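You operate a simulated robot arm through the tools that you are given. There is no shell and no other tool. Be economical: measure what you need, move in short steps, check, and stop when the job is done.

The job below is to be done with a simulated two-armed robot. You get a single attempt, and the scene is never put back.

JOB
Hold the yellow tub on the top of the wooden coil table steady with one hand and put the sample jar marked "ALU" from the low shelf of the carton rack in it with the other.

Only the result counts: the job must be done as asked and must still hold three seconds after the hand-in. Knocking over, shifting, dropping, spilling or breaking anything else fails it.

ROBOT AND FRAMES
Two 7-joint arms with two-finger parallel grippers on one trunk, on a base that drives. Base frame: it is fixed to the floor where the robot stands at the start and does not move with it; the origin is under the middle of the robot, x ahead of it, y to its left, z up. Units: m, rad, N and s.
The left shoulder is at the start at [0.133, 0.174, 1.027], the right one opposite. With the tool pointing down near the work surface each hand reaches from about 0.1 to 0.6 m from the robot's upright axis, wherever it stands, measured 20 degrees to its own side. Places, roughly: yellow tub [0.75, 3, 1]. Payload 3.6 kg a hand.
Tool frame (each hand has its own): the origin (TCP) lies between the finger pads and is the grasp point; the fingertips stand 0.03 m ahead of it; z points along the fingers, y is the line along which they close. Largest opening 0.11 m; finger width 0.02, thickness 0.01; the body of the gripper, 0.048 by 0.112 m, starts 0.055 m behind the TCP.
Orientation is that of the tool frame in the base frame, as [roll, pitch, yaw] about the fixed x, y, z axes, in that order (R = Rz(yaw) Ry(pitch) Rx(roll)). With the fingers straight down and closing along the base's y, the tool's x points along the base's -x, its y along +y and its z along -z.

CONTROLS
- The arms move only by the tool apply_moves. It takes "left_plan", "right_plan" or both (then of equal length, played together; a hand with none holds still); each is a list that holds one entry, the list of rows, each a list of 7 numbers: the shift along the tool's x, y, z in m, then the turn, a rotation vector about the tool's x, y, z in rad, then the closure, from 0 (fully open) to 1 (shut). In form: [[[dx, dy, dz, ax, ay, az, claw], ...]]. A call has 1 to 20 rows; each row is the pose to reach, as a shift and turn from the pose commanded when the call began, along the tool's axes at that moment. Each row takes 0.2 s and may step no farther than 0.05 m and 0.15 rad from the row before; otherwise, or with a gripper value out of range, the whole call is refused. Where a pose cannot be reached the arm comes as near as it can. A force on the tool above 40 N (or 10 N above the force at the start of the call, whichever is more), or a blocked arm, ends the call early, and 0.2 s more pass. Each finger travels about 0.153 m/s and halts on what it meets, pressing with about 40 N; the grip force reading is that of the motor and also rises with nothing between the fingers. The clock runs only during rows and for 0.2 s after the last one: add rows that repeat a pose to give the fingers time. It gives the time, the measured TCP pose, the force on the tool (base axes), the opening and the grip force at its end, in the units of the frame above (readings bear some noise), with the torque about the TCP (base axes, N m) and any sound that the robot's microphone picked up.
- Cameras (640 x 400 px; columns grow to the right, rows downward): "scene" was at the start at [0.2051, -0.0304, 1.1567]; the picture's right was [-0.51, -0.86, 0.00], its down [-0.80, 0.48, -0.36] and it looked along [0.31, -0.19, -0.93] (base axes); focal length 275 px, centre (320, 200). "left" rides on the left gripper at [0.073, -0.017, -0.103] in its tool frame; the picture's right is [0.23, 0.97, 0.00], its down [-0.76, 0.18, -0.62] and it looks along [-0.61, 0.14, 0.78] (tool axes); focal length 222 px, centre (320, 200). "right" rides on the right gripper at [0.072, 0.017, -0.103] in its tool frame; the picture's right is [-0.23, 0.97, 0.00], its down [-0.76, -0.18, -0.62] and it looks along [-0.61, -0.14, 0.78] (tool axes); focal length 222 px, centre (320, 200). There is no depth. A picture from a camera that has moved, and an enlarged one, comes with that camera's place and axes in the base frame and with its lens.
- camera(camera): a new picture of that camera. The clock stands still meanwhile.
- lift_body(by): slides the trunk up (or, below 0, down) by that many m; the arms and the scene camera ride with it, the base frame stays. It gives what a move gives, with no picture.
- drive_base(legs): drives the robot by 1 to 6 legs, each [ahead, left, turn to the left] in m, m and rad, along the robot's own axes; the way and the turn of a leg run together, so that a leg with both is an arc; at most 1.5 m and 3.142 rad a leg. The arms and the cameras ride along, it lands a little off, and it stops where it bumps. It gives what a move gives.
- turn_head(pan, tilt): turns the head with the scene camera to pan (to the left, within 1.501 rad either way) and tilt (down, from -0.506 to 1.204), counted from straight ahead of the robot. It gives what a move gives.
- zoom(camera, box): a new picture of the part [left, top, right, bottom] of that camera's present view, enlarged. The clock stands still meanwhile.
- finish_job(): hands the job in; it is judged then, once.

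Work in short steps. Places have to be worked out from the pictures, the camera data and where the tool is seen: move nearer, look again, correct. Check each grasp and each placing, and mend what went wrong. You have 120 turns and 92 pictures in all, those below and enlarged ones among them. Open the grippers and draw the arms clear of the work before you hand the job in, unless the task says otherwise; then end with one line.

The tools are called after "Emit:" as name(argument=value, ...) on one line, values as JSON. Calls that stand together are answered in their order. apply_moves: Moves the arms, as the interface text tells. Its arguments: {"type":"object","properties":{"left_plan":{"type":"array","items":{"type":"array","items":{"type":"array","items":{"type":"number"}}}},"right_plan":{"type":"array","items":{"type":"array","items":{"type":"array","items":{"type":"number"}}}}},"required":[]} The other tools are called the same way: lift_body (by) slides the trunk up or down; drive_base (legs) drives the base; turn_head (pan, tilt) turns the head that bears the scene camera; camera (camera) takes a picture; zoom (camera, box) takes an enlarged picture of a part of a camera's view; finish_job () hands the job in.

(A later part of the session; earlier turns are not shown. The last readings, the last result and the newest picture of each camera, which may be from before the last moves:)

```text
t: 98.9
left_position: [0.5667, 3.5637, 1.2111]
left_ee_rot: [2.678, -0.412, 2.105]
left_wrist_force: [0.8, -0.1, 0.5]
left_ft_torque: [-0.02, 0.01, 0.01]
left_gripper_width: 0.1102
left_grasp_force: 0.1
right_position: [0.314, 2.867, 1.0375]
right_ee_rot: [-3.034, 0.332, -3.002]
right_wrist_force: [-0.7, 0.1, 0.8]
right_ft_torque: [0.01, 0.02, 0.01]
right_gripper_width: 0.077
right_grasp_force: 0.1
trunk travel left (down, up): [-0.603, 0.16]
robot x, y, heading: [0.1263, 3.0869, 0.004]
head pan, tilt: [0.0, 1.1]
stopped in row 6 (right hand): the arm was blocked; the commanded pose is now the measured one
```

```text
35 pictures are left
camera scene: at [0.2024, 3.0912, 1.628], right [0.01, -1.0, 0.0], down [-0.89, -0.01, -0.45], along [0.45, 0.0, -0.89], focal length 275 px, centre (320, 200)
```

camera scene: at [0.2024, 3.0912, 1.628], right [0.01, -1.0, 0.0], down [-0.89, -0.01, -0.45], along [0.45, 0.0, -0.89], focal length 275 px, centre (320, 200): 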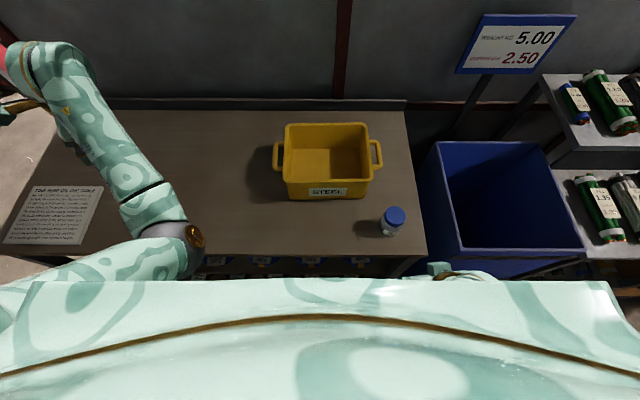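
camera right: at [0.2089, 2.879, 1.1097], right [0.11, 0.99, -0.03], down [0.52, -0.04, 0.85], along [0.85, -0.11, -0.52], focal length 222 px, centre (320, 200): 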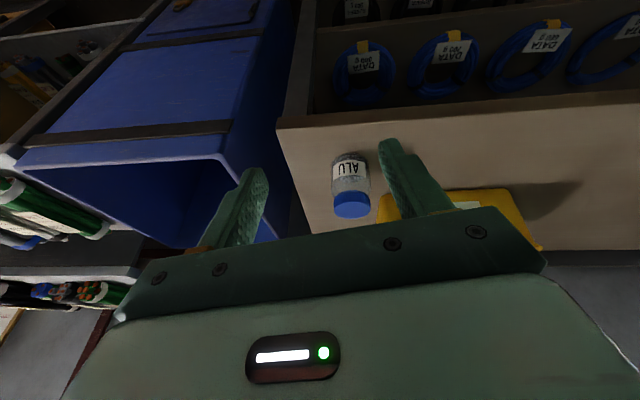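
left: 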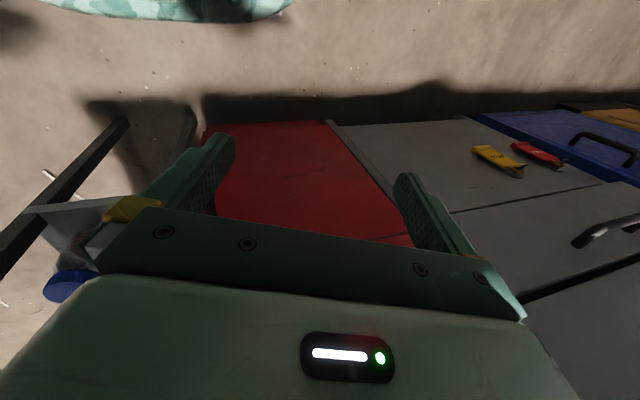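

The hand folded too close to the body. I'll now move it forward and up to above the jar while finishing the turn.

Emit:
apply_moves(right_plan=[[[-0.033, 0, 0.0003, 0, 0, 0, 0.3], [-0.066, -0.001, 0.0006, -0.014, 0.057, 0.02, 0.3], [-0.099, -0.001, 0.0009, -0.028, 0.113, 0.04, 0.3], [-0.132, -0.002, 0.0012, -0.046, 0.188, 0.067, 0.3], [-0.165, -0.002, 0.0015, -0.065, 0.264, 0.093, 0.3], [-0.1977, -0.003, 0.0018, -0.083, 0.339, 0.12, 0.3], [-0.1977, -0.003, 0.0018, -0.083, 0.339, 0.12, 0.3]]])

Emit:
camera(camera="right")

```text
t: 99.5
left_position: [0.5662, 3.5621, 1.212]
left_ee_rot: [2.678, -0.411, 2.106]
left_wrist_force: [1.1, 0.7, -0.2]
left_ft_torque: [0.04, 0.01, 0.02]
left_gripper_width: 0.1096
left_grasp_force: 0.1
right_position: [0.2625, 2.8355, 1.0151]
right_ee_rot: [-2.978, 0.033, -2.93]
right_wrist_force: [-1.0, 0.3, 0.6]
right_ft_torque: [0.02, 0.0, 0.02]
right_gripper_width: 0.0769
right_grasp_force: 0.1
trunk travel left (down, up): [-0.603, 0.16]
robot x, y, heading: [0.1235, 3.0925, 0.007]
head pan, tilt: [0.0, 1.1]
stopped in row 3 (right hand): the arm was blocked; the commanded pose is now the measured one
```

```text
34 pictures are left
camera right: at [0.1814, 2.851, 1.1133], right [0.03, 0.99, -0.15], down [0.74, 0.08, 0.67], along [0.67, -0.13, -0.73], focal length 222 px, centre (320, 200)
```

right: 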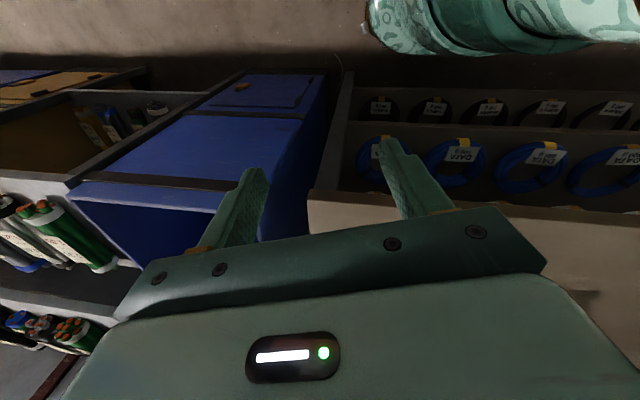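

The hand drifts the wrong way, so the arm configuration must be folded up somewhere. I'll look at the right arm.

Emit:
turn_head(pan=-1.0, tilt=1.0)

Emit:
camera(camera="scene")

```text
t: 100.8
left_position: [0.5678, 3.5632, 1.2111]
left_ee_rot: [2.678, -0.412, 2.105]
left_wrist_force: [0.7, 0.7, -0.1]
left_ft_torque: [-0.02, -0.01, 0.0]
left_gripper_width: 0.1099
left_grasp_force: 0.1
right_position: [0.2643, 2.8349, 1.0163]
right_ee_rot: [-2.978, 0.031, -2.93]
right_wrist_force: [-0.7, 0.1, -0.4]
right_ft_torque: [0.0, -0.02, -0.01]
right_gripper_width: 0.0768
right_grasp_force: 0.1
trunk travel left (down, up): [-0.603, 0.16]
robot x, y, heading: [0.1232, 3.0911, 0.007]
head pan, tilt: [-1.0, 1.0]
```

```text
33 pictures are left
camera scene: at [0.1783, 3.033, 1.6346], right [-0.84, -0.55, 0.0], down [-0.46, 0.7, -0.54], along [0.29, -0.45, -0.84], focal length 275 px, centre (320, 200)
```

scene: 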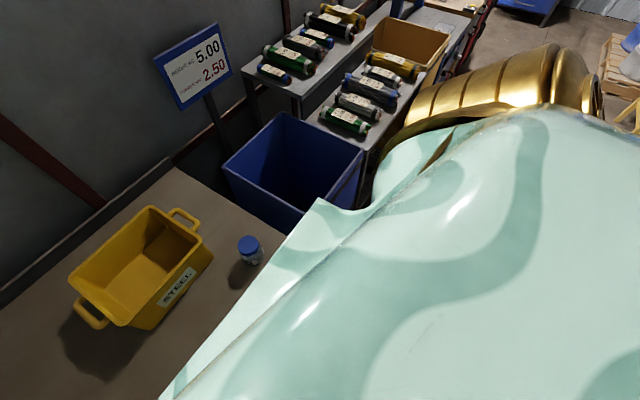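

The right arm is tucked under the chest. I'll swing the hand outward to the right, forward and up, above the bin and clear of everything, to unfold it.

Emit:
apply_moves(right_plan=[[[-0.0119, -0.0286, -0.0118, 0, 0, 0, 0.3], [-0.0239, -0.0572, -0.0235, 0, 0, 0, 0.3], [-0.0358, -0.0859, -0.0353, 0, 0, 0, 0.3], [-0.0477, -0.1145, -0.0471, 0, 0, 0, 0.3], [-0.0597, -0.1431, -0.0588, 0, 0, 0, 0.3], [-0.0716, -0.1717, -0.0706, 0, 0, 0, 0.3], [-0.0716, -0.1717, -0.0706, 0, 0, 0, 0.3]]])

Emit:
camera(camera="scene")

```text
t: 101.5
left_position: [0.5672, 3.5613, 1.2105]
left_ee_rot: [2.678, -0.413, 2.104]
left_wrist_force: [0.1, -0.2, -0.2]
left_ft_torque: [0.0, 0.02, 0.02]
left_gripper_width: 0.1101
left_grasp_force: 0.0
right_position: [0.2177, 2.7585, 1.0397]
right_ee_rot: [-2.969, -0.179, -2.887]
right_wrist_force: [0.0, 0.3, 0.5]
right_ft_torque: [0.0, 0.04, 0.02]
right_gripper_width: 0.0771
right_grasp_force: 0.1
trunk travel left (down, up): [-0.603, 0.16]
robot x, y, heading: [0.127, 3.0935, 0.004]
head pan, tilt: [-1.0, 1.0]
stopped in row 3 (right hand): the arm was blocked; the commanded pose is now the measured one
```

```text
32 pictures are left
camera scene: at [0.1776, 3.0325, 1.6346], right [-0.84, -0.55, 0.0], down [-0.46, 0.71, -0.54], along [0.29, -0.45, -0.84], focal length 275 px, centre (320, 200)
```

scene: 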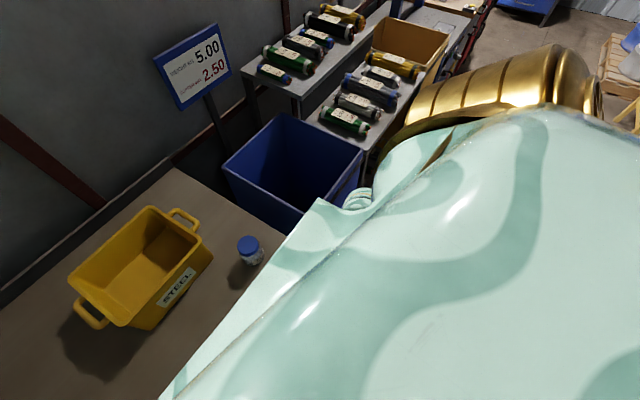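

I'll back the base 0.35 m to get clear of the table and bin, then try the outward swing again.

Emit:
drive_base(legs=[[-0.35, 0, 0]])

Emit:
apply_moves(right_plan=[[[-0.02, -0.03, -0.02, 0, 0, 0, 0.3], [-0.04, -0.06, -0.04, 0, 0, 0, 0.3], [-0.06, -0.09, -0.06, 0, 0, 0, 0.3], [-0.08, -0.12, -0.08, 0, 0, 0, 0.3], [-0.08, -0.12, -0.08, 0, 0, 0, 0.3]]])

Emit:
camera(camera="left")

```text
t: 103.8
left_position: [0.2116, 3.5618, 1.2111]
left_ee_rot: [2.678, -0.411, 2.108]
left_wrist_force: [-0.3, -0.1, -0.3]
left_ft_torque: [-0.02, 0.0, 0.02]
left_gripper_width: 0.1099
left_grasp_force: 0.0
right_position: [-0.1362, 2.7577, 1.0388]
right_ee_rot: [-2.97, -0.179, -2.885]
right_wrist_force: [0.9, -0.5, 0.4]
right_ft_torque: [0.0, 0.0, -0.01]
right_gripper_width: 0.077
right_grasp_force: 0.2
trunk travel left (down, up): [-0.603, 0.16]
robot x, y, heading: [-0.2313, 3.089, 0.003]
head pan, tilt: [-1.0, 1.0]
```

```text
t: 104.4
left_position: [0.2127, 3.5597, 1.2108]
left_ee_rot: [2.679, -0.413, 2.104]
left_wrist_force: [-0.6, -0.2, -0.3]
left_ft_torque: [0.0, -0.03, -0.02]
left_gripper_width: 0.1099
left_grasp_force: 0.0
right_position: [-0.1416, 2.6702, 1.0818]
right_ee_rot: [-2.885, -0.389, -2.842]
right_wrist_force: [-0.3, -0.7, -0.9]
right_ft_torque: [-0.03, 0.03, -0.02]
right_gripper_width: 0.0772
right_grasp_force: 0.0
trunk travel left (down, up): [-0.603, 0.16]
robot x, y, heading: [-0.2329, 3.0896, 0.007]
head pan, tilt: [-1.0, 1.0]
stopped in row 3 (right hand): the arm was blocked; the commanded pose is now the measured one
```

```text
31 pictures are left
camera left: at [0.1438, 3.555, 1.3177], right [0.73, 0.47, 0.49], down [0.38, -0.88, 0.28], along [0.56, -0.02, -0.83], focal length 222 px, centre (320, 200)
```

left: 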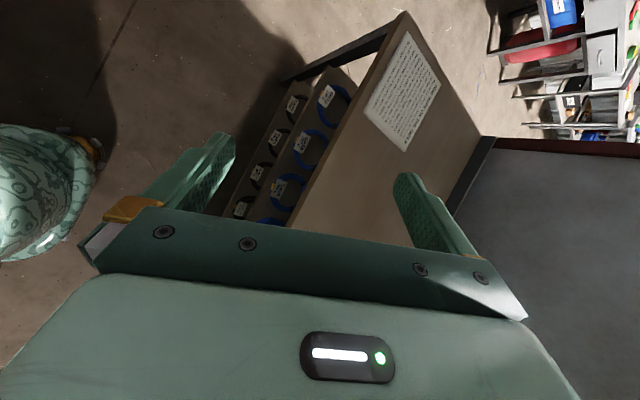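

The swing outward is working. I'll continue outward, up and forward while bringing the tool back toward vertical.

Emit:
apply_moves(right_plan=[[[-0.0112, -0.0283, -0.016, -0.052, -0.058, 0.057, 0.3], [-0.0225, -0.0567, -0.0319, -0.103, -0.115, 0.115, 0.3], [-0.0337, -0.085, -0.0479, -0.155, -0.173, 0.172, 0.3], [-0.0449, -0.1133, -0.0638, -0.207, -0.231, 0.229, 0.3], [-0.0562, -0.1417, -0.0798, -0.258, -0.288, 0.287, 0.3], [-0.0674, -0.17, -0.0957, -0.31, -0.346, 0.344, 0.3], [-0.0674, -0.17, -0.0957, -0.31, -0.346, 0.344, 0.3]]])

```text
t: 106.0
left_position: [0.2123, 3.5604, 1.2128]
left_ee_rot: [2.676, -0.411, 2.105]
left_wrist_force: [-1.0, 0.0, -0.1]
left_ft_torque: [0.05, 0.02, -0.02]
left_gripper_width: 0.1102
left_grasp_force: 0.0
right_position: [0.0063, 2.5694, 1.183]
right_ee_rot: [3.137, 0.0, 3.141]
right_wrist_force: [-0.7, 1.1, 0.6]
right_ft_torque: [0.02, -0.01, -0.05]
right_gripper_width: 0.077
right_grasp_force: 0.0
trunk travel left (down, up): [-0.603, 0.16]
robot x, y, heading: [-0.2254, 3.0889, 0.008]
head pan, tilt: [-1.0, 1.0]
```

The right arm is free with the tool straight down. I'll bring the hand in front, to about 0.37 m ahead and 0.2 m right, at the same height, and check that it stays free.

Emit:
apply_moves(right_plan=[[[-0.03, 0.02, 0, 0, 0, 0, 0.3], [-0.06, 0.05, 0, 0, 0, 0, 0.3], [-0.09, 0.085, 0, 0, 0, 0, 0.3], [-0.115, 0.125, 0, 0, 0, 0, 0.3], [-0.13, 0.17, 0, 0, 0, 0, 0.3], [-0.14, 0.215, 0, 0, 0, 0, 0.3], [-0.14, 0.26, 0, 0, 0, 0, 0.3], [-0.14, 0.3, 0, 0, 0, 0, 0.3], [-0.14, 0.3, 0, 0, 0, 0, 0.3]]])

Emit:
turn_head(pan=0, tilt=1.1)

Emit:
camera(camera="scene")

```text
t: 107.4
left_position: [0.2146, 3.5617, 1.2119]
left_ee_rot: [2.678, -0.414, 2.105]
left_wrist_force: [-0.4, -0.5, -0.2]
left_ft_torque: [-0.05, 0.01, -0.01]
left_gripper_width: 0.1101
left_grasp_force: 0.0
right_position: [0.2027, 2.7605, 1.245]
right_ee_rot: [-3.129, 0.186, 3.121]
right_wrist_force: [0.2, 0.8, -0.2]
right_ft_torque: [0.03, 0.01, -0.02]
right_gripper_width: 0.077
right_grasp_force: 0.1
right hand out of reach, approached as far as the arm can: row 6, 7
trunk travel left (down, up): [-0.603, 0.16]
robot x, y, heading: [-0.2256, 3.0899, 0.006]
head pan, tilt: [-1.0, 1.0]
stopped in row 7 (right hand): the arm was blocked; the commanded pose is now the measured one
```

```text
t: 108.7
left_position: [0.2125, 3.5603, 1.2116]
left_ee_rot: [2.677, -0.412, 2.105]
left_wrist_force: [0.2, -0.9, 0.8]
left_ft_torque: [0.02, -0.01, 0.04]
left_gripper_width: 0.11
left_grasp_force: 0.1
right_position: [0.2004, 2.7585, 1.2442]
right_ee_rot: [-3.129, 0.186, 3.121]
right_wrist_force: [0.4, 0.3, -0.2]
right_ft_torque: [0.02, 0.01, -0.02]
right_gripper_width: 0.077
right_grasp_force: 0.0
trunk travel left (down, up): [-0.603, 0.16]
robot x, y, heading: [-0.2284, 3.0897, 0.008]
head pan, tilt: [0.0, 1.1]
```

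```text
30 pictures are left
camera scene: at [-0.1511, 3.0888, 1.628], right [0.01, -1.0, 0.0], down [-0.89, -0.01, -0.45], along [0.45, 0.0, -0.89], focal length 275 px, centre (320, 200)
```

scene: 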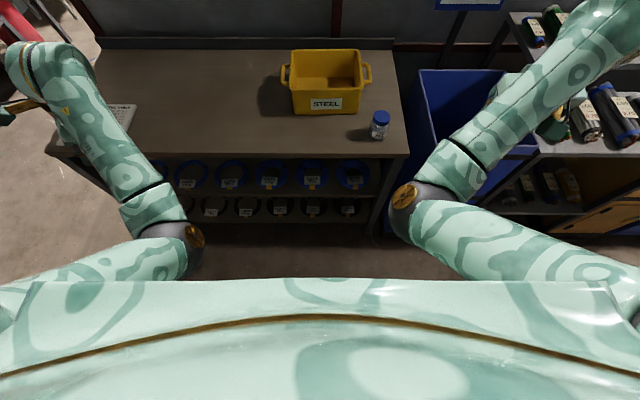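

The right elbow has ended up folded inward with the forearm pointing up, because the hand is too high relative to the shoulder. Raising the trunk will let the arms hang straighter, so I'll raise it 0.15 m and lower the right hand in free space before the table.

Emit:
lift_body(by=0.15)

Emit:
apply_moves(right_plan=[[[0, 0, 0.04, 0, 0, 0, 0.3], [0, -0.01, 0.08, 0, 0.04, 0, 0.3], [0, -0.02, 0.12, 0, 0.08, 0, 0.3], [0, -0.03, 0.16, 0, 0.12, 0, 0.3], [0, -0.04, 0.2, 0, 0.15, 0, 0.3], [0, -0.04, 0.24, 0, 0.186, 0, 0.3], [0, -0.04, 0.28, 0, 0.186, 0, 0.3], [0, -0.04, 0.32, 0, 0.186, 0, 0.3], [0, -0.04, 0.32, 0, 0.186, 0, 0.3]]])

Emit:
camera(camera="scene")

```text
t: 110.5
left_position: [0.2135, 3.5606, 1.3606]
left_ee_rot: [2.678, -0.413, 2.106]
left_wrist_force: [-0.3, -0.9, 0.5]
left_ft_torque: [0.01, 0.04, 0.0]
left_gripper_width: 0.1103
left_grasp_force: 0.1
right_position: [0.1992, 2.754, 1.3945]
right_ee_rot: [-3.122, 0.188, 3.115]
right_wrist_force: [0.1, 0.3, 0.8]
right_ft_torque: [0.03, 0.01, 0.02]
right_gripper_width: 0.0768
right_grasp_force: 0.1
trunk travel left (down, up): [-0.753, 0.01]
robot x, y, heading: [-0.222, 3.0912, 0.01]
head pan, tilt: [0.0, 1.1]
```

```text
t: 112.5
left_position: [0.2134, 3.5612, 1.3611]
left_ee_rot: [2.677, -0.412, 2.106]
left_wrist_force: [-1.1, 1.1, -0.1]
left_ft_torque: [-0.03, -0.05, -0.03]
left_gripper_width: 0.11
left_grasp_force: 0.2
right_position: [0.25, 2.7151, 1.0824]
right_ee_rot: [-3.131, 0.001, 3.121]
right_wrist_force: [-0.2, -0.4, 0.0]
right_ft_torque: [-0.03, 0.04, -0.03]
right_gripper_width: 0.0771
right_grasp_force: 0.0
right hand out of reach, approached as far as the arm can: row 8, 9
trunk travel left (down, up): [-0.753, 0.01]
robot x, y, heading: [-0.227, 3.0909, 0.008]
head pan, tilt: [0.0, 1.1]
```

```text
29 pictures are left
camera scene: at [-0.1551, 3.0899, 1.7779], right [0.01, -1.0, 0.0], down [-0.89, -0.01, -0.45], along [0.45, 0.0, -0.89], focal length 275 px, centre (320, 200)
```

scene: 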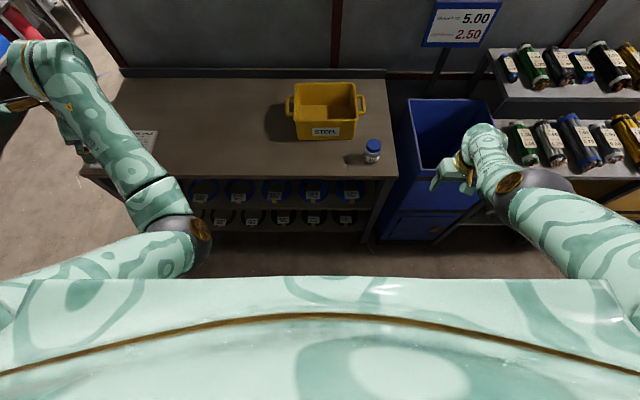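

The right arm is now properly extended with the elbow outward. I'll do the same for the left: lower it, stretched, to tool-down with the fingers closing along x.

Emit:
apply_moves(left_plan=[[[-0.0202, -0.0125, 0.025, 0.042, -0.064, 0.053, 0], [-0.0404, -0.025, 0.0501, 0.084, -0.129, 0.106, 0], [-0.0605, -0.0375, 0.0752, 0.126, -0.193, 0.159, 0], [-0.0807, -0.05, 0.1002, 0.168, -0.258, 0.212, 0], [-0.1009, -0.0625, 0.1253, 0.211, -0.322, 0.264, 0], [-0.1211, -0.075, 0.1503, 0.253, -0.386, 0.317, 0], [-0.1412, -0.0875, 0.1754, 0.295, -0.451, 0.37, 0], [-0.1614, -0.1, 0.2004, 0.337, -0.515, 0.423, 0], [-0.1614, -0.1, 0.2004, 0.337, -0.515, 0.423, 0]]])

Emit:
camera(camera="scene")

```text
t: 114.5
left_position: [0.2414, 3.512, 1.0944]
left_ee_rot: [3.14, -0.001, 1.571]
left_wrist_force: [0.1, -0.9, -1.2]
left_ft_torque: [0.0, 0.0, 0.01]
left_gripper_width: 0.11
left_grasp_force: 0.0
right_position: [0.2497, 2.7137, 1.0828]
right_ee_rot: [-3.134, -0.002, 3.122]
right_wrist_force: [-0.1, 0.0, -0.2]
right_ft_torque: [-0.02, -0.01, 0.0]
right_gripper_width: 0.0769
right_grasp_force: 0.1
trunk travel left (down, up): [-0.753, 0.01]
robot x, y, heading: [-0.2251, 3.0897, 0.005]
head pan, tilt: [0.0, 1.1]
```

```text
28 pictures are left
camera scene: at [-0.1549, 3.0886, 1.7779], right [0.01, -1.0, 0.0], down [-0.89, -0.01, -0.45], along [0.45, 0.0, -0.89], focal length 275 px, centre (320, 200)
```

scene: 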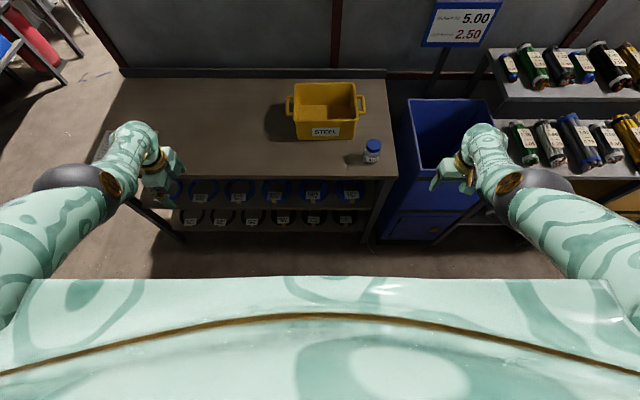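

Both arms are in good shape now. I'll lower the trunk 0.12 m for reach, then draw both hands up and in.

Emit:
lift_body(by=-0.12)

Emit:
apply_moves(left_plan=[[[-0.028, -0.019, -0.02, 0, 0, 0, 0], [-0.057, -0.039, -0.04, 0, 0, 0, 0], [-0.085, -0.058, -0.06, 0, 0, 0, 0], [-0.113, -0.077, -0.08, 0, 0, 0, 0], [-0.142, -0.097, -0.1, 0, 0, 0, 0], [-0.17, -0.116, -0.12, 0, 0, 0, 0], [-0.17, -0.116, -0.12, 0, 0, 0, 0]]], right_plan=[[[0.023, 0.017, -0.02, 0, 0, 0, 0.3], [0.047, 0.033, -0.04, 0, 0, 0, 0.3], [0.07, 0.05, -0.06, 0, 0, 0, 0.3], [0.093, 0.067, -0.08, 0, 0, 0, 0.3], [0.117, 0.083, -0.1, 0, 0, 0, 0.3], [0.14, 0.1, -0.12, 0, 0, 0, 0.3], [0.14, 0.1, -0.12, 0, 0, 0, 0.3]]])

```text
t: 116.0
left_position: [0.2422, 3.5103, 0.9712]
left_ee_rot: [-3.141, 0.0, 1.572]
left_wrist_force: [0.5, 0.9, -0.3]
left_ft_torque: [-0.01, 0.03, 0.02]
left_gripper_width: 0.1099
left_grasp_force: 0.0
right_position: [0.2507, 2.7144, 0.9633]
right_ee_rot: [-3.132, 0.0, 3.12]
right_wrist_force: [-1.0, -0.2, -0.5]
right_ft_torque: [-0.01, -0.01, 0.0]
right_gripper_width: 0.0769
right_grasp_force: 0.1
trunk travel left (down, up): [-0.633, 0.13]
robot x, y, heading: [-0.2273, 3.0909, 0.008]
head pan, tilt: [0.0, 1.1]
```

```text
t: 117.2
left_position: [0.1511, 3.3749, 1.0662]
left_ee_rot: [-3.138, -0.002, 1.569]
left_wrist_force: [-0.7, 0.2, 0.2]
left_ft_torque: [-0.03, -0.02, 0.01]
left_gripper_width: 0.1102
left_grasp_force: 0.2
right_position: [0.1725, 2.7008, 1.1035]
right_ee_rot: [-2.974, 0.092, 3.059]
right_wrist_force: [0.8, 0.2, -0.5]
right_ft_torque: [0.01, -0.02, -0.04]
right_gripper_width: 0.077
right_grasp_force: 0.2
trunk travel left (down, up): [-0.633, 0.13]
robot x, y, heading: [-0.2317, 3.0898, 0.0]
head pan, tilt: [0.0, 1.1]
stopped in row 5 (right hand): the arm was blocked; the commanded pose is now the measured one
```

The right arm blocked again. I'll look.

Emit:
camera(camera="scene")

```text
27 pictures are left
camera scene: at [-0.1526, 3.0882, 1.658], right [0.01, -1.0, 0.0], down [-0.89, 0.0, -0.45], along [0.45, 0.0, -0.89], focal length 275 px, centre (320, 200)
```

scene: 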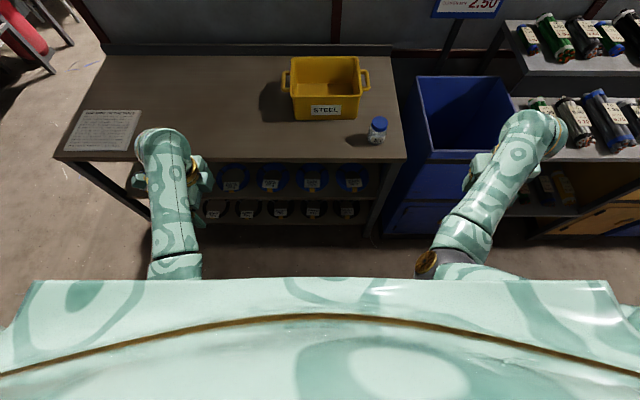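

The right elbow folds inward when the arm retracts, so I should work with the arm stretched and the trunk high. I'll stretch the right hand back down and forward, then bring it inward at low height.

Emit:
apply_moves(right_plan=[[[-0.016, 0.012, 0.027, -0.034, 0.017, -0.018, 0.3], [-0.033, 0.024, 0.053, -0.068, 0.034, -0.036, 0.3], [-0.049, 0.037, 0.08, -0.103, 0.051, -0.054, 0.3], [-0.066, 0.049, 0.107, -0.137, 0.068, -0.072, 0.3], [-0.082, 0.061, 0.1334, -0.171, 0.085, -0.09, 0.3], [-0.082, 0.061, 0.1334, -0.171, 0.085, -0.09, 0.3]]])

Emit:
lift_body(by=0.1)

Emit:
camera(camera="scene")

```text
t: 118.5
left_position: [0.1484, 3.3752, 1.0658]
left_ee_rot: [3.141, 0.0, 1.569]
left_wrist_force: [-0.2, 0.4, -0.1]
left_ft_torque: [-0.03, -0.01, 0.01]
left_gripper_width: 0.11
left_grasp_force: 0.1
right_position: [0.2614, 2.7332, 0.9717]
right_ee_rot: [3.137, 0.0, -3.136]
right_wrist_force: [0.2, 0.3, -0.1]
right_ft_torque: [0.04, 0.03, -0.04]
right_gripper_width: 0.077
right_grasp_force: 0.1
right hand out of reach, approached as far as the arm can: row 5, 6
trunk travel left (down, up): [-0.633, 0.13]
robot x, y, heading: [-0.2295, 3.0914, 0.003]
head pan, tilt: [0.0, 1.1]
```

```text
t: 119.9
left_position: [0.1511, 3.3747, 1.1656]
left_ee_rot: [-3.141, 0.0, 1.567]
left_wrist_force: [-0.5, -0.6, -0.3]
left_ft_torque: [0.03, 0.01, 0.0]
left_gripper_width: 0.1101
left_grasp_force: 0.1
right_position: [0.2632, 2.7341, 1.0704]
right_ee_rot: [3.136, -0.003, -3.138]
right_wrist_force: [0.0, -0.6, -0.6]
right_ft_torque: [0.01, 0.0, 0.0]
right_gripper_width: 0.0771
right_grasp_force: 0.1
trunk travel left (down, up): [-0.733, 0.03]
robot x, y, heading: [-0.2294, 3.0899, 0.002]
head pan, tilt: [0.0, 1.1]
```

```text
26 pictures are left
camera scene: at [-0.1538, 3.0887, 1.7578], right [0.01, -1.0, 0.0], down [-0.89, -0.01, -0.45], along [0.45, 0.0, -0.89], focal length 275 px, centre (320, 200)
```

scene: 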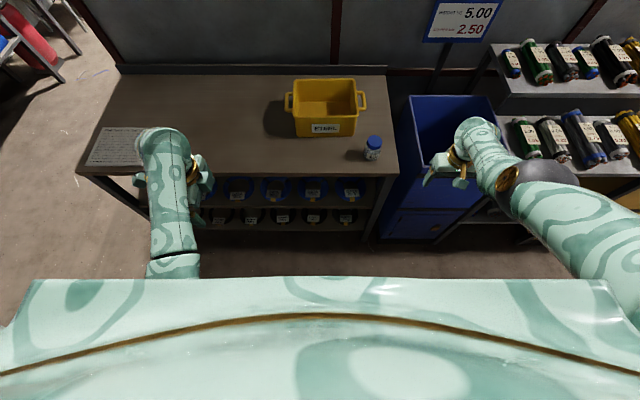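

Elbow out again. I'll move the right hand inward 0.13 m at constant height and see whether it stays free.

Emit:
apply_moves(right_plan=[[[0.01, 0.034, 0, 0, 0, 0, 0.3], [0.02, 0.068, 0, 0, 0, 0, 0.3], [0.03, 0.102, 0, 0, 0, 0, 0.3], [0.043, 0.136, 0, 0, 0, 0, 0.3], [0.043, 0.136, 0, 0, 0, 0, 0.3]]])

```text
t: 121.1
left_position: [0.1508, 3.3746, 1.1657]
left_ee_rot: [-3.14, 0.001, 1.569]
left_wrist_force: [0.2, 0.4, -0.9]
left_ft_torque: [0.01, 0.01, 0.01]
left_gripper_width: 0.1101
left_grasp_force: 0.0
right_position: [0.2189, 2.8698, 1.0707]
right_ee_rot: [3.134, -0.004, -3.137]
right_wrist_force: [-0.1, -0.5, -1.3]
right_ft_torque: [-0.01, 0.02, 0.01]
right_gripper_width: 0.0768
right_grasp_force: 0.1
trunk travel left (down, up): [-0.733, 0.03]
robot x, y, heading: [-0.2254, 3.0913, 0.008]
head pan, tilt: [0.0, 1.1]
```

It stays free. I'll drive 0.28 m ahead, which puts the right hand over the jar with 9 cm of clearance, and look.

Emit:
drive_base(legs=[[0.28, 0, -0.004]])

Emit:
camera(camera="right")

Emit:
camera(camera="scene")

```text
t: 123.0
left_position: [0.4302, 3.3754, 1.1649]
left_ee_rot: [-3.141, 0.001, 1.568]
left_wrist_force: [0.6, -0.4, 0.8]
left_ft_torque: [-0.01, 0.04, 0.03]
left_gripper_width: 0.11
left_grasp_force: 0.0
right_position: [0.499, 2.8712, 1.0709]
right_ee_rot: [3.134, -0.002, -3.139]
right_wrist_force: [-0.8, -0.2, -0.4]
right_ft_torque: [-0.01, 0.0, 0.01]
right_gripper_width: 0.077
right_grasp_force: 0.0
trunk travel left (down, up): [-0.733, 0.03]
robot x, y, heading: [0.05, 3.0891, 0.003]
head pan, tilt: [0.0, 1.1]
```

```text
25 pictures are left
camera right: at [0.4242, 2.8853, 1.175], right [0.23, 0.97, 0.01], down [0.76, -0.18, 0.62], along [0.61, -0.14, -0.78], focal length 222 px, centre (320, 200)
```

right: 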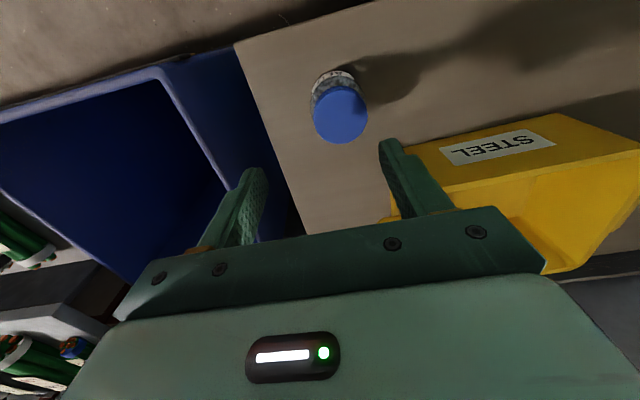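

```text
24 pictures are left
camera scene: at [0.1247, 3.0901, 1.758], right [0.0, -1.0, 0.0], down [-0.89, 0.0, -0.45], along [0.45, 0.0, -0.89], focal length 275 px, centre (320, 200)
```

scene: 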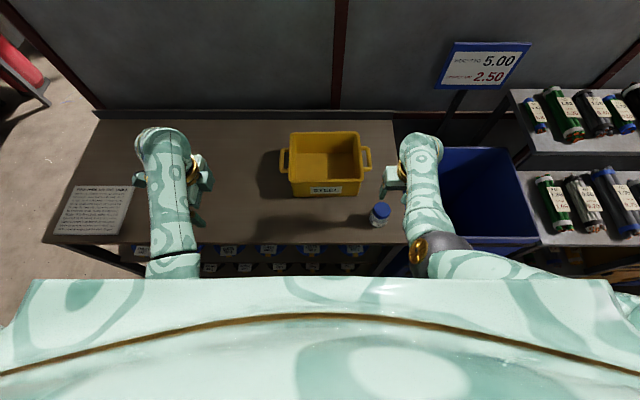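

The jar lid is centred at (0.499, 2.890), top z≈0.952. I'll align y and descend to just above the lid, then check.

Emit:
apply_moves(right_plan=[[[0, 0.019, 0, 0, 0, 0, 0.2], [0, 0.019, 0.03, 0, 0, 0, 0.2], [0, 0.019, 0.06, 0, 0, 0, 0.2], [0, 0.019, 0.075, 0, 0, 0, 0.2], [0, 0.019, 0.075, 0, 0, 0, 0.2]]])

Emit:
camera(camera="right")

```text
t: 124.2
left_position: [0.4301, 3.3762, 1.1655]
left_ee_rot: [-3.141, -0.001, 1.567]
left_wrist_force: [0.5, 0.0, 0.8]
left_ft_torque: [-0.01, 0.02, -0.01]
left_gripper_width: 0.1098
left_grasp_force: 0.0
right_position: [0.4971, 2.8898, 1.0041]
right_ee_rot: [3.135, -0.001, -3.141]
right_wrist_force: [-0.7, 0.3, -0.5]
right_ft_torque: [-0.03, 0.01, 0.0]
right_gripper_width: 0.0882
right_grasp_force: 0.0
right hand out of reach, approached as far as the arm can: row 4, 5
trunk travel left (down, up): [-0.733, 0.03]
robot x, y, heading: [0.0536, 3.0916, 0.007]
head pan, tilt: [0.0, 1.1]
```

```text
23 pictures are left
camera right: at [0.4239, 2.9051, 1.1079], right [0.23, 0.97, 0.01], down [0.76, -0.18, 0.62], along [0.61, -0.14, -0.78], focal length 222 px, centre (320, 200)
```

right: 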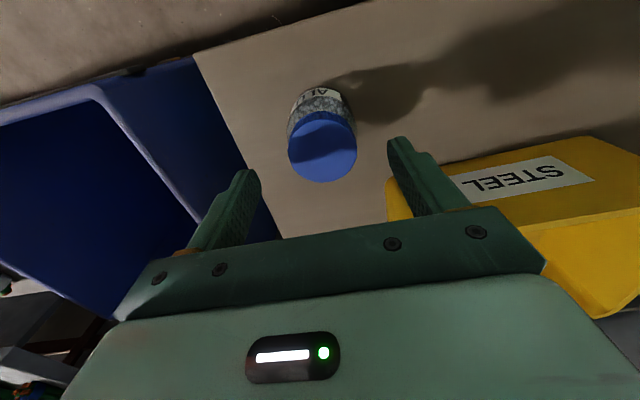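

Well aligned, but the arm is at full stretch. Lowering the trunk 0.038 m brings the fingertips around the lid.

Emit:
lift_body(by=-0.038)

Emit:
camera(camera="right")

```text
t: 125.0
left_position: [0.4311, 3.3754, 1.1269]
left_ee_rot: [-3.14, 0.0, 1.569]
left_wrist_force: [-0.3, 0.8, -0.6]
left_ft_torque: [0.0, 0.01, 0.02]
left_gripper_width: 0.11
left_grasp_force: 0.1
right_position: [0.4975, 2.8895, 0.965]
right_ee_rot: [3.133, -0.002, -3.14]
right_wrist_force: [-0.3, -0.7, -0.2]
right_ft_torque: [-0.01, 0.01, 0.02]
right_gripper_width: 0.0878
right_grasp_force: 0.0
trunk travel left (down, up): [-0.695, 0.068]
robot x, y, heading: [0.0498, 3.0919, 0.005]
head pan, tilt: [0.0, 1.1]
```

```text
22 pictures are left
camera right: at [0.4247, 2.9045, 1.0695], right [0.23, 0.97, 0.01], down [0.76, -0.18, 0.62], along [0.61, -0.14, -0.78], focal length 222 px, centre (320, 200)
```

right: 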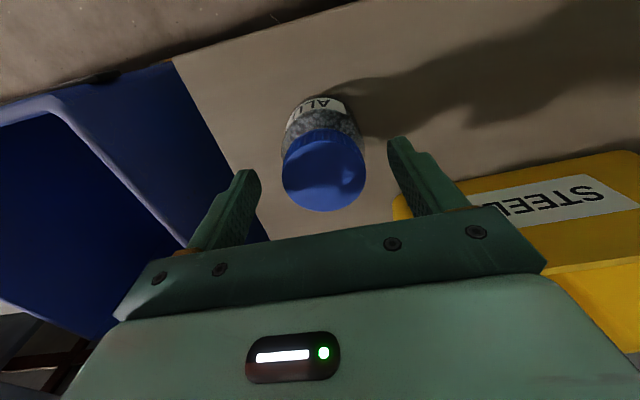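

The lid is centred between the pads at the right height. Closing.

Emit:
apply_moves(right_plan=[[[0, 0, 0, 0, 0, 0, 0.35], [0, 0, 0, 0, 0, 0, 0.48], [0, 0, 0, 0, 0, 0, 0.55], [0, 0, 0, 0, 0, 0, 1], [0, 0, 0, 0, 0, 0, 1], [0, 0, 0, 0, 0, 0, 1]]])

Emit:
apply_moves(right_plan=[[[0, 0, -0.004, 0, 0, 0, 1], [0, 0, -0.012, 0, 0, 0, 1], [0, 0, -0.02, 0, 0, 0, 1], [0, 0, -0.02, 0, 0, 0, 1]]])

Emit:
camera(camera="right")

```text
t: 126.5
left_position: [0.431, 3.3752, 1.128]
left_ee_rot: [-3.139, 0.001, 1.567]
left_wrist_force: [-0.3, -0.4, 0.2]
left_ft_torque: [0.01, -0.03, 0.04]
left_gripper_width: 0.1102
left_grasp_force: 0.0
right_position: [0.4978, 2.8896, 0.9646]
right_ee_rot: [3.134, -0.003, -3.14]
right_wrist_force: [0.7, 1.2, 0.4]
right_ft_torque: [0.0, -0.03, 0.0]
right_gripper_width: 0.0525
right_grasp_force: 40.0
trunk travel left (down, up): [-0.695, 0.068]
robot x, y, heading: [0.0516, 3.0937, 0.001]
head pan, tilt: [0.0, 1.1]
```

```text
t: 127.5
left_position: [0.4316, 3.3751, 1.1262]
left_ee_rot: [-3.139, 0.0, 1.568]
left_wrist_force: [-0.8, 0.1, 0.2]
left_ft_torque: [0.02, -0.01, -0.01]
left_gripper_width: 0.1099
left_grasp_force: 0.1
right_position: [0.5058, 2.8901, 0.9771]
right_ee_rot: [3.134, -0.004, -3.141]
right_wrist_force: [-0.8, 0.7, -0.7]
right_ft_torque: [0.0, 0.02, -0.01]
right_gripper_width: 0.0527
right_grasp_force: 39.9
right hand out of reach, approached as far as the arm can: row 2, 3, 4
trunk travel left (down, up): [-0.695, 0.068]
robot x, y, heading: [0.0522, 3.0886, 0.004]
head pan, tilt: [0.0, 1.1]
```

```text
21 pictures are left
camera right: at [0.4338, 2.9049, 1.0813], right [0.23, 0.97, 0.01], down [0.76, -0.18, 0.62], along [0.6, -0.14, -0.79], focal length 222 px, centre (320, 200)
```

right: 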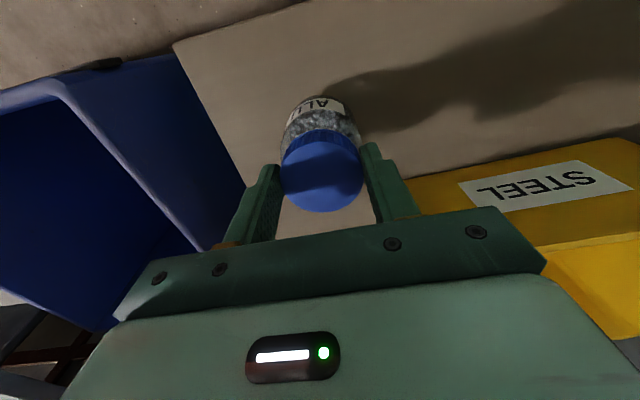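

Secure grip in the vertical pose. The arm is near a limit going up by itself, so I'll lift with the trunk.

Emit:
lift_body(by=0.065)

Emit:
drive_base(legs=[[-0.1, 0, 0]])

Emit:
apply_moves(right_plan=[[[-0.01, 0, -0.015, 0, 0, 0, 1], [-0.02, 0, -0.03, 0, 0, 0, 1], [-0.03, 0, -0.045, 0, 0, 0, 1], [-0.04, 0, -0.06, 0, 0, 0, 1], [-0.04, 0, -0.075, 0, 0, 0, 1], [-0.04, 0, -0.075, 0, 0, 0, 1]]])

```text
t: 128.5
left_position: [0.4313, 3.3754, 1.1919]
left_ee_rot: [-3.14, 0.0, 1.566]
left_wrist_force: [-0.9, 0.6, -0.1]
left_ft_torque: [0.01, 0.0, -0.02]
left_gripper_width: 0.11
left_grasp_force: 0.0
right_position: [0.5052, 2.8906, 1.0427]
right_ee_rot: [3.136, -0.004, -3.139]
right_wrist_force: [0.2, 0.1, -0.9]
right_ft_torque: [-0.02, 0.03, 0.0]
right_gripper_width: 0.0525
right_grasp_force: 39.2
trunk travel left (down, up): [-0.76, 0.003]
robot x, y, heading: [0.0496, 3.0914, 0.001]
head pan, tilt: [0.0, 1.1]
```

```text
t: 129.6
left_position: [0.3318, 3.3755, 1.1926]
left_ee_rot: [-3.141, -0.001, 1.567]
left_wrist_force: [-0.7, 0.5, 0.0]
left_ft_torque: [-0.03, 0.0, 0.02]
left_gripper_width: 0.11
left_grasp_force: 0.0
right_position: [0.4065, 2.8896, 1.0407]
right_ee_rot: [3.133, -0.005, -3.138]
right_wrist_force: [0.2, 0.6, -1.2]
right_ft_torque: [-0.02, -0.01, 0.04]
right_gripper_width: 0.0525
right_grasp_force: 39.9
trunk travel left (down, up): [-0.76, 0.003]
robot x, y, heading: [-0.051, 3.0926, 0.01]
head pan, tilt: [0.0, 1.1]
```

```text
t: 131.0
left_position: [0.3301, 3.3748, 1.1915]
left_ee_rot: [3.141, 0.0, 1.568]
left_wrist_force: [-0.7, 0.6, -0.3]
left_ft_torque: [-0.03, 0.02, 0.0]
left_gripper_width: 0.1098
left_grasp_force: 0.1
right_position: [0.4585, 2.8912, 1.1071]
right_ee_rot: [3.134, -0.004, -3.14]
right_wrist_force: [0.0, -0.1, -0.7]
right_ft_torque: [-0.02, 0.0, -0.03]
right_gripper_width: 0.0526
right_grasp_force: 39.5
right hand out of reach, approached as far as the arm can: row 2, 3, 4, 5, 6
trunk travel left (down, up): [-0.76, 0.003]
robot x, y, heading: [-0.0497, 3.0914, 0.006]
head pan, tilt: [0.0, 1.1]
```

The right arm is fully stretched, so I'll use the trunk and base for its motion. The jar bottom is at about 1.007, above the tub rim at 0.988. I'll strafe left 0.13 m and drive ahead 0.22 m to put the jar over the right part of the tub.

Emit:
drive_base(legs=[[0, 0.13, -0.004], [0.222, 0, 0]])

Emit:
camera(camera="scene")

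Emit:
camera(camera="right")

```text
t: 133.6
left_position: [0.5543, 3.5064, 1.1927]
left_ee_rot: [3.141, -0.002, 1.563]
left_wrist_force: [0.4, 0.2, 0.5]
left_ft_torque: [0.04, 0.0, 0.01]
left_gripper_width: 0.11
left_grasp_force: 0.1
right_position: [0.6815, 3.0216, 1.109]
right_ee_rot: [3.135, -0.004, -3.141]
right_wrist_force: [0.3, -0.3, -1.1]
right_ft_torque: [0.0, 0.02, 0.0]
right_gripper_width: 0.0526
right_grasp_force: 39.7
trunk travel left (down, up): [-0.76, 0.003]
robot x, y, heading: [0.1764, 3.2223, 0.001]
head pan, tilt: [0.0, 1.1]
```

```text
20 pictures are left
camera scene: at [0.2471, 3.2214, 1.7849], right [0.0, -1.0, 0.0], down [-0.89, 0.0, -0.45], along [0.45, 0.0, -0.89], focal length 275 px, centre (320, 200)
```

scene: 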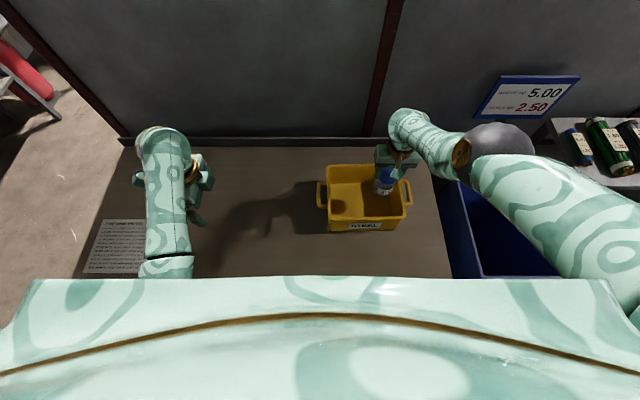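

```text
19 pictures are left
camera right: at [0.6088, 3.0362, 1.2119], right [0.23, 0.97, 0.01], down [0.76, -0.18, 0.62], along [0.6, -0.14, -0.79], focal length 222 px, centre (320, 200)
```

right: 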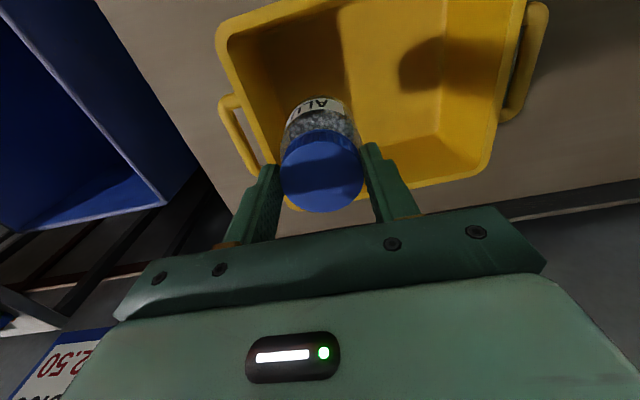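

The jar is well over the tub interior. Next I'll bring the left hand in above the tub's front wall at y≈3.15, staying high, and nudge the jar 1 cm left.

Emit:
apply_moves(left_plan=[[[-0.04, 0.004, 0, 0, 0, 0, 0], [-0.08, 0.008, 0, 0, 0, 0, 0], [-0.12, 0.012, 0, 0, 0, 0, 0], [-0.16, 0.016, 0, 0, 0, 0, 0], [-0.2, 0.02, 0, 0, 0, 0, 0], [-0.24, 0.025, 0, 0, 0, 0, 0], [-0.28, 0.03, 0, 0, 0, 0, 0], [-0.28, 0.03, 0, 0, 0, 0, 0]]], right_plan=[[[0, 0.002, 0, 0, 0, 0, 1], [0, 0.004, 0, 0, 0, 0, 1], [0, 0.006, 0, 0, 0, 0, 1], [0, 0.008, 0, 0, 0, 0, 1], [0, 0.01, 0, 0, 0, 0, 1], [0, 0.01, 0, 0, 0, 0, 1], [0, 0.01, 0, 0, 0, 0, 1], [0, 0.01, 0, 0, 0, 0, 1]]])

Emit:
camera(camera="scene")

```text
t: 134.8
left_position: [0.5722, 3.4141, 1.1719]
left_ee_rot: [-3.137, -0.174, 1.599]
left_wrist_force: [-0.6, 0.2, -0.3]
left_ft_torque: [0.01, -0.02, 0.01]
left_gripper_width: 0.1099
left_grasp_force: 0.1
right_position: [0.682, 3.0293, 1.1076]
right_ee_rot: [3.135, -0.006, -3.14]
right_wrist_force: [0.3, -0.5, -0.7]
right_ft_torque: [0.01, 0.0, 0.02]
right_gripper_width: 0.0527
right_grasp_force: 40.0
trunk travel left (down, up): [-0.76, 0.003]
robot x, y, heading: [0.1741, 3.2201, 0.006]
head pan, tilt: [0.0, 1.1]
stopped in row 5 (left hand): the arm was blocked; the commanded pose is now the measured one
```

```text
18 pictures are left
camera scene: at [0.2483, 3.2203, 1.7848], right [0.0, -1.0, 0.0], down [-0.89, 0.0, -0.45], along [0.45, 0.0, -0.89], focal length 275 px, centre (320, 200)
```

scene: 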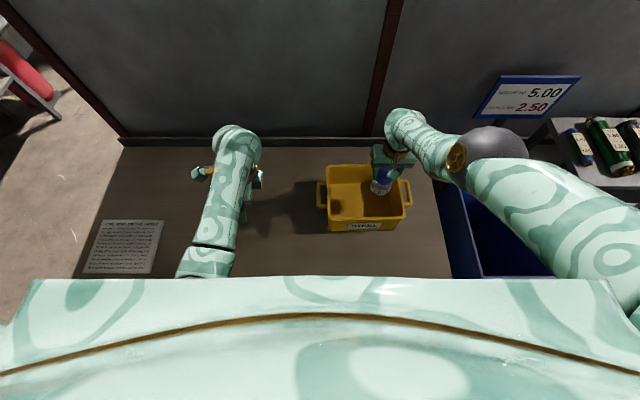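

The left arm has the same folding problem. I'll stretch it outward and down over the free table area first, then come in along the stretched arc.

Emit:
apply_moves(left_plan=[[[0.026, 0.0114, 0.0193, 0, -0.025, 0.004, 0], [0.052, 0.0229, 0.0387, 0, -0.05, 0.008, 0], [0.078, 0.0343, 0.058, 0, -0.075, 0.012, 0], [0.105, 0.0457, 0.0774, 0, -0.1, 0.016, 0], [0.131, 0.0571, 0.0967, 0, -0.125, 0.02, 0], [0.157, 0.0686, 0.116, 0, -0.15, 0.024, 0], [0.183, 0.08, 0.1354, 0, -0.175, 0.028, 0], [0.183, 0.08, 0.1354, 0, -0.175, 0.028, 0]]])

Emit:
camera(camera="scene")

```text
t: 136.6
left_position: [0.6361, 3.6186, 1.0797]
left_ee_rot: [-3.134, 0.007, 1.572]
left_wrist_force: [-0.8, 1.0, 0.5]
left_ft_torque: [0.03, -0.01, -0.03]
left_gripper_width: 0.11
left_grasp_force: 0.1
left hand out of reach, approached as far as the arm can: row 7, 8
right_position: [0.6815, 3.03, 1.1073]
right_ee_rot: [3.135, -0.004, -3.141]
right_wrist_force: [0.4, 0.5, -0.7]
right_ft_torque: [-0.02, -0.01, 0.0]
right_gripper_width: 0.0524
right_grasp_force: 40.1
trunk travel left (down, up): [-0.76, 0.003]
robot x, y, heading: [0.1747, 3.2235, 0.002]
head pan, tilt: [0.0, 1.1]
```

```text
17 pictures are left
camera scene: at [0.2474, 3.2209, 1.7848], right [0.0, -1.0, 0.0], down [-0.89, 0.0, -0.45], along [0.45, 0.0, -0.89], focal length 275 px, centre (320, 200)
```

scene: 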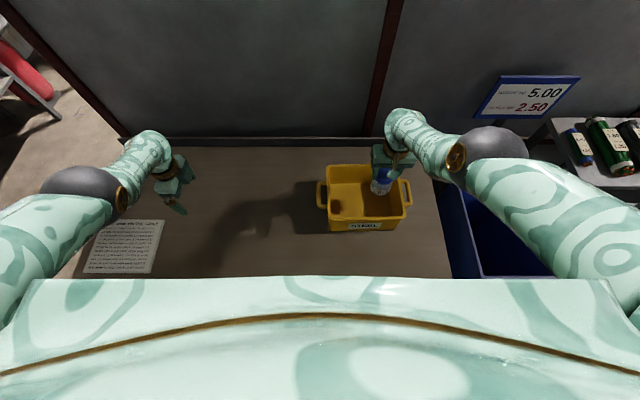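

Elbow out now. I'll move it inward along the table at constant height toward the tub's front wall, at y≈3.16.

Emit:
apply_moves(left_plan=[[[-0.042, -0.004, 0, 0, 0, 0, 0], [-0.084, -0.008, 0, 0, 0, 0, 0], [-0.126, -0.012, 0, 0, 0, 0, 0], [-0.168, -0.016, 0, 0, 0, 0, 0], [-0.21, -0.021, 0, 0, 0, 0, 0], [-0.252, -0.025, 0, 0, 0, 0, 0], [-0.294, -0.029, 0, 0, 0, 0, 0], [-0.336, -0.034, 0, 0, 0, 0, 0], [-0.378, -0.038, 0, 0, 0, 0, 0], [-0.42, -0.042, 0, 0, 0, 0, 0], [-0.46, -0.046, 0, 0, 0, 0, 0], [-0.46, -0.046, 0, 0, 0, 0, 0]]])

Emit:
camera(camera="scene")

Emit:
camera(camera="left")

```text
t: 139.3
left_position: [0.6514, 3.2352, 1.1316]
left_ee_rot: [3.011, -0.061, 1.635]
left_wrist_force: [-0.1, -0.5, -1.1]
left_ft_torque: [-0.03, 0.03, 0.03]
left_gripper_width: 0.11
left_grasp_force: 0.2
left hand out of reach, approached as far as the arm can: row 10, 11, 12
right_position: [0.6831, 3.0308, 1.1073]
right_ee_rot: [3.135, -0.008, -3.141]
right_wrist_force: [-0.1, 0.3, -1.0]
right_ft_torque: [0.01, 0.01, -0.05]
right_gripper_width: 0.0523
right_grasp_force: 40.7
trunk travel left (down, up): [-0.76, 0.003]
robot x, y, heading: [0.1747, 3.2242, -0.002]
head pan, tilt: [0.0, 1.1]
stopped in row 12 (left hand): the arm was blocked; the commanded pose is now the measured one
```

```text
16 pictures are left
camera scene: at [0.2492, 3.221, 1.7847], right [0.0, -1.0, 0.0], down [-0.89, 0.0, -0.45], along [0.45, 0.0, -0.89], focal length 275 px, centre (320, 200)
```

scene: 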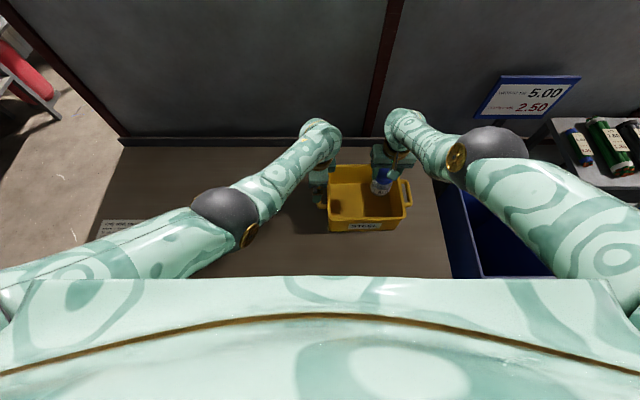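

```text
15 pictures are left
camera left: at [0.617, 3.2986, 1.2363], right [0.95, 0.28, 0.14], down [0.15, -0.79, 0.59], along [0.28, -0.54, -0.79], focal length 222 px, centre (320, 200)
```

left: 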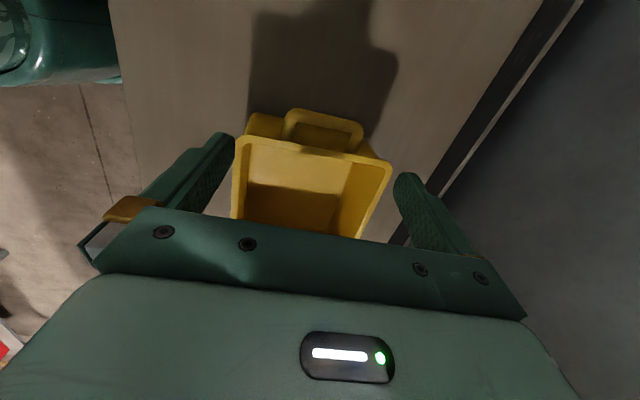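

The left hand naturally reaches the tub's left end, so I'll hold it there: fingers closing along y across the left wall and handle (inner wall y≈3.172, handle outer y≈3.232, centred at x≈0.678). I'll turn the left tool 90° and hover above that.

Emit:
apply_moves(left_plan=[[[-0.003, 0.002, 0, 0.014, 0.004, -0.137, 0], [-0.006, 0.004, 0, 0.027, 0.009, -0.274, 0], [-0.01, 0.006, 0, 0.041, 0.013, -0.411, 0], [-0.013, 0.008, 0, 0.055, 0.018, -0.548, 0], [-0.016, 0.01, 0, 0.069, 0.022, -0.685, 0], [-0.02, 0.012, 0, 0.082, 0.027, -0.823, 0], [-0.023, 0.013, 0.005, 0.096, 0.031, -0.96, 0], [-0.026, 0.015, 0.01, 0.11, 0.036, -1.097, 0], [-0.03, 0.017, 0.02, 0.124, 0.04, -1.234, 0], [-0.033, 0.019, 0.025, 0.137, 0.045, -1.371, 0], [-0.036, 0.021, 0.031, 0.151, 0.049, -1.508, 0], [-0.036, 0.021, 0.031, 0.151, 0.049, -1.508, 0]]])

Emit:
camera(camera="left")

```text
t: 141.9
left_position: [0.6361, 3.2316, 1.1206]
left_ee_rot: [-3.137, -0.007, 3.138]
left_wrist_force: [-0.2, 0.0, 0.3]
left_ft_torque: [-0.02, 0.0, -0.01]
left_gripper_width: 0.1099
left_grasp_force: 0.0
left hand out of reach, approached as far as the arm can: row 3, 4, 5, 6, 7, 8, 9, 10, 11, 12
right_position: [0.6819, 3.0296, 1.1073]
right_ee_rot: [3.133, -0.004, 3.14]
right_wrist_force: [1.0, -0.2, -0.9]
right_ft_torque: [0.01, 0.02, 0.0]
right_gripper_width: 0.0525
right_grasp_force: 39.9
trunk travel left (down, up): [-0.76, 0.003]
robot x, y, heading: [0.1767, 3.2216, 0.002]
head pan, tilt: [0.0, 1.1]
```

```text
14 pictures are left
camera left: at [0.5652, 3.2149, 1.2238], right [-0.22, 0.97, 0.0], down [0.76, 0.18, 0.62], along [0.6, 0.14, -0.79], focal length 222 px, centre (320, 200)
```

left: 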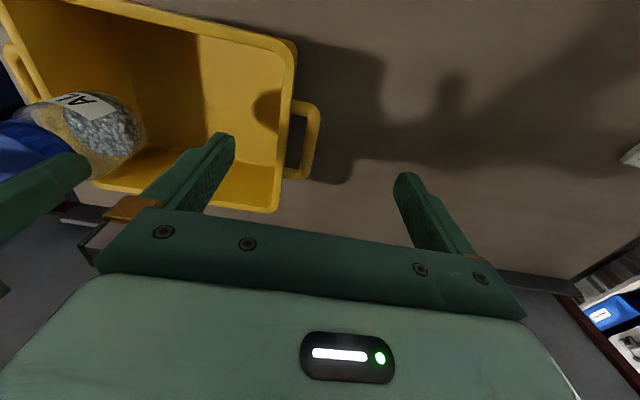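

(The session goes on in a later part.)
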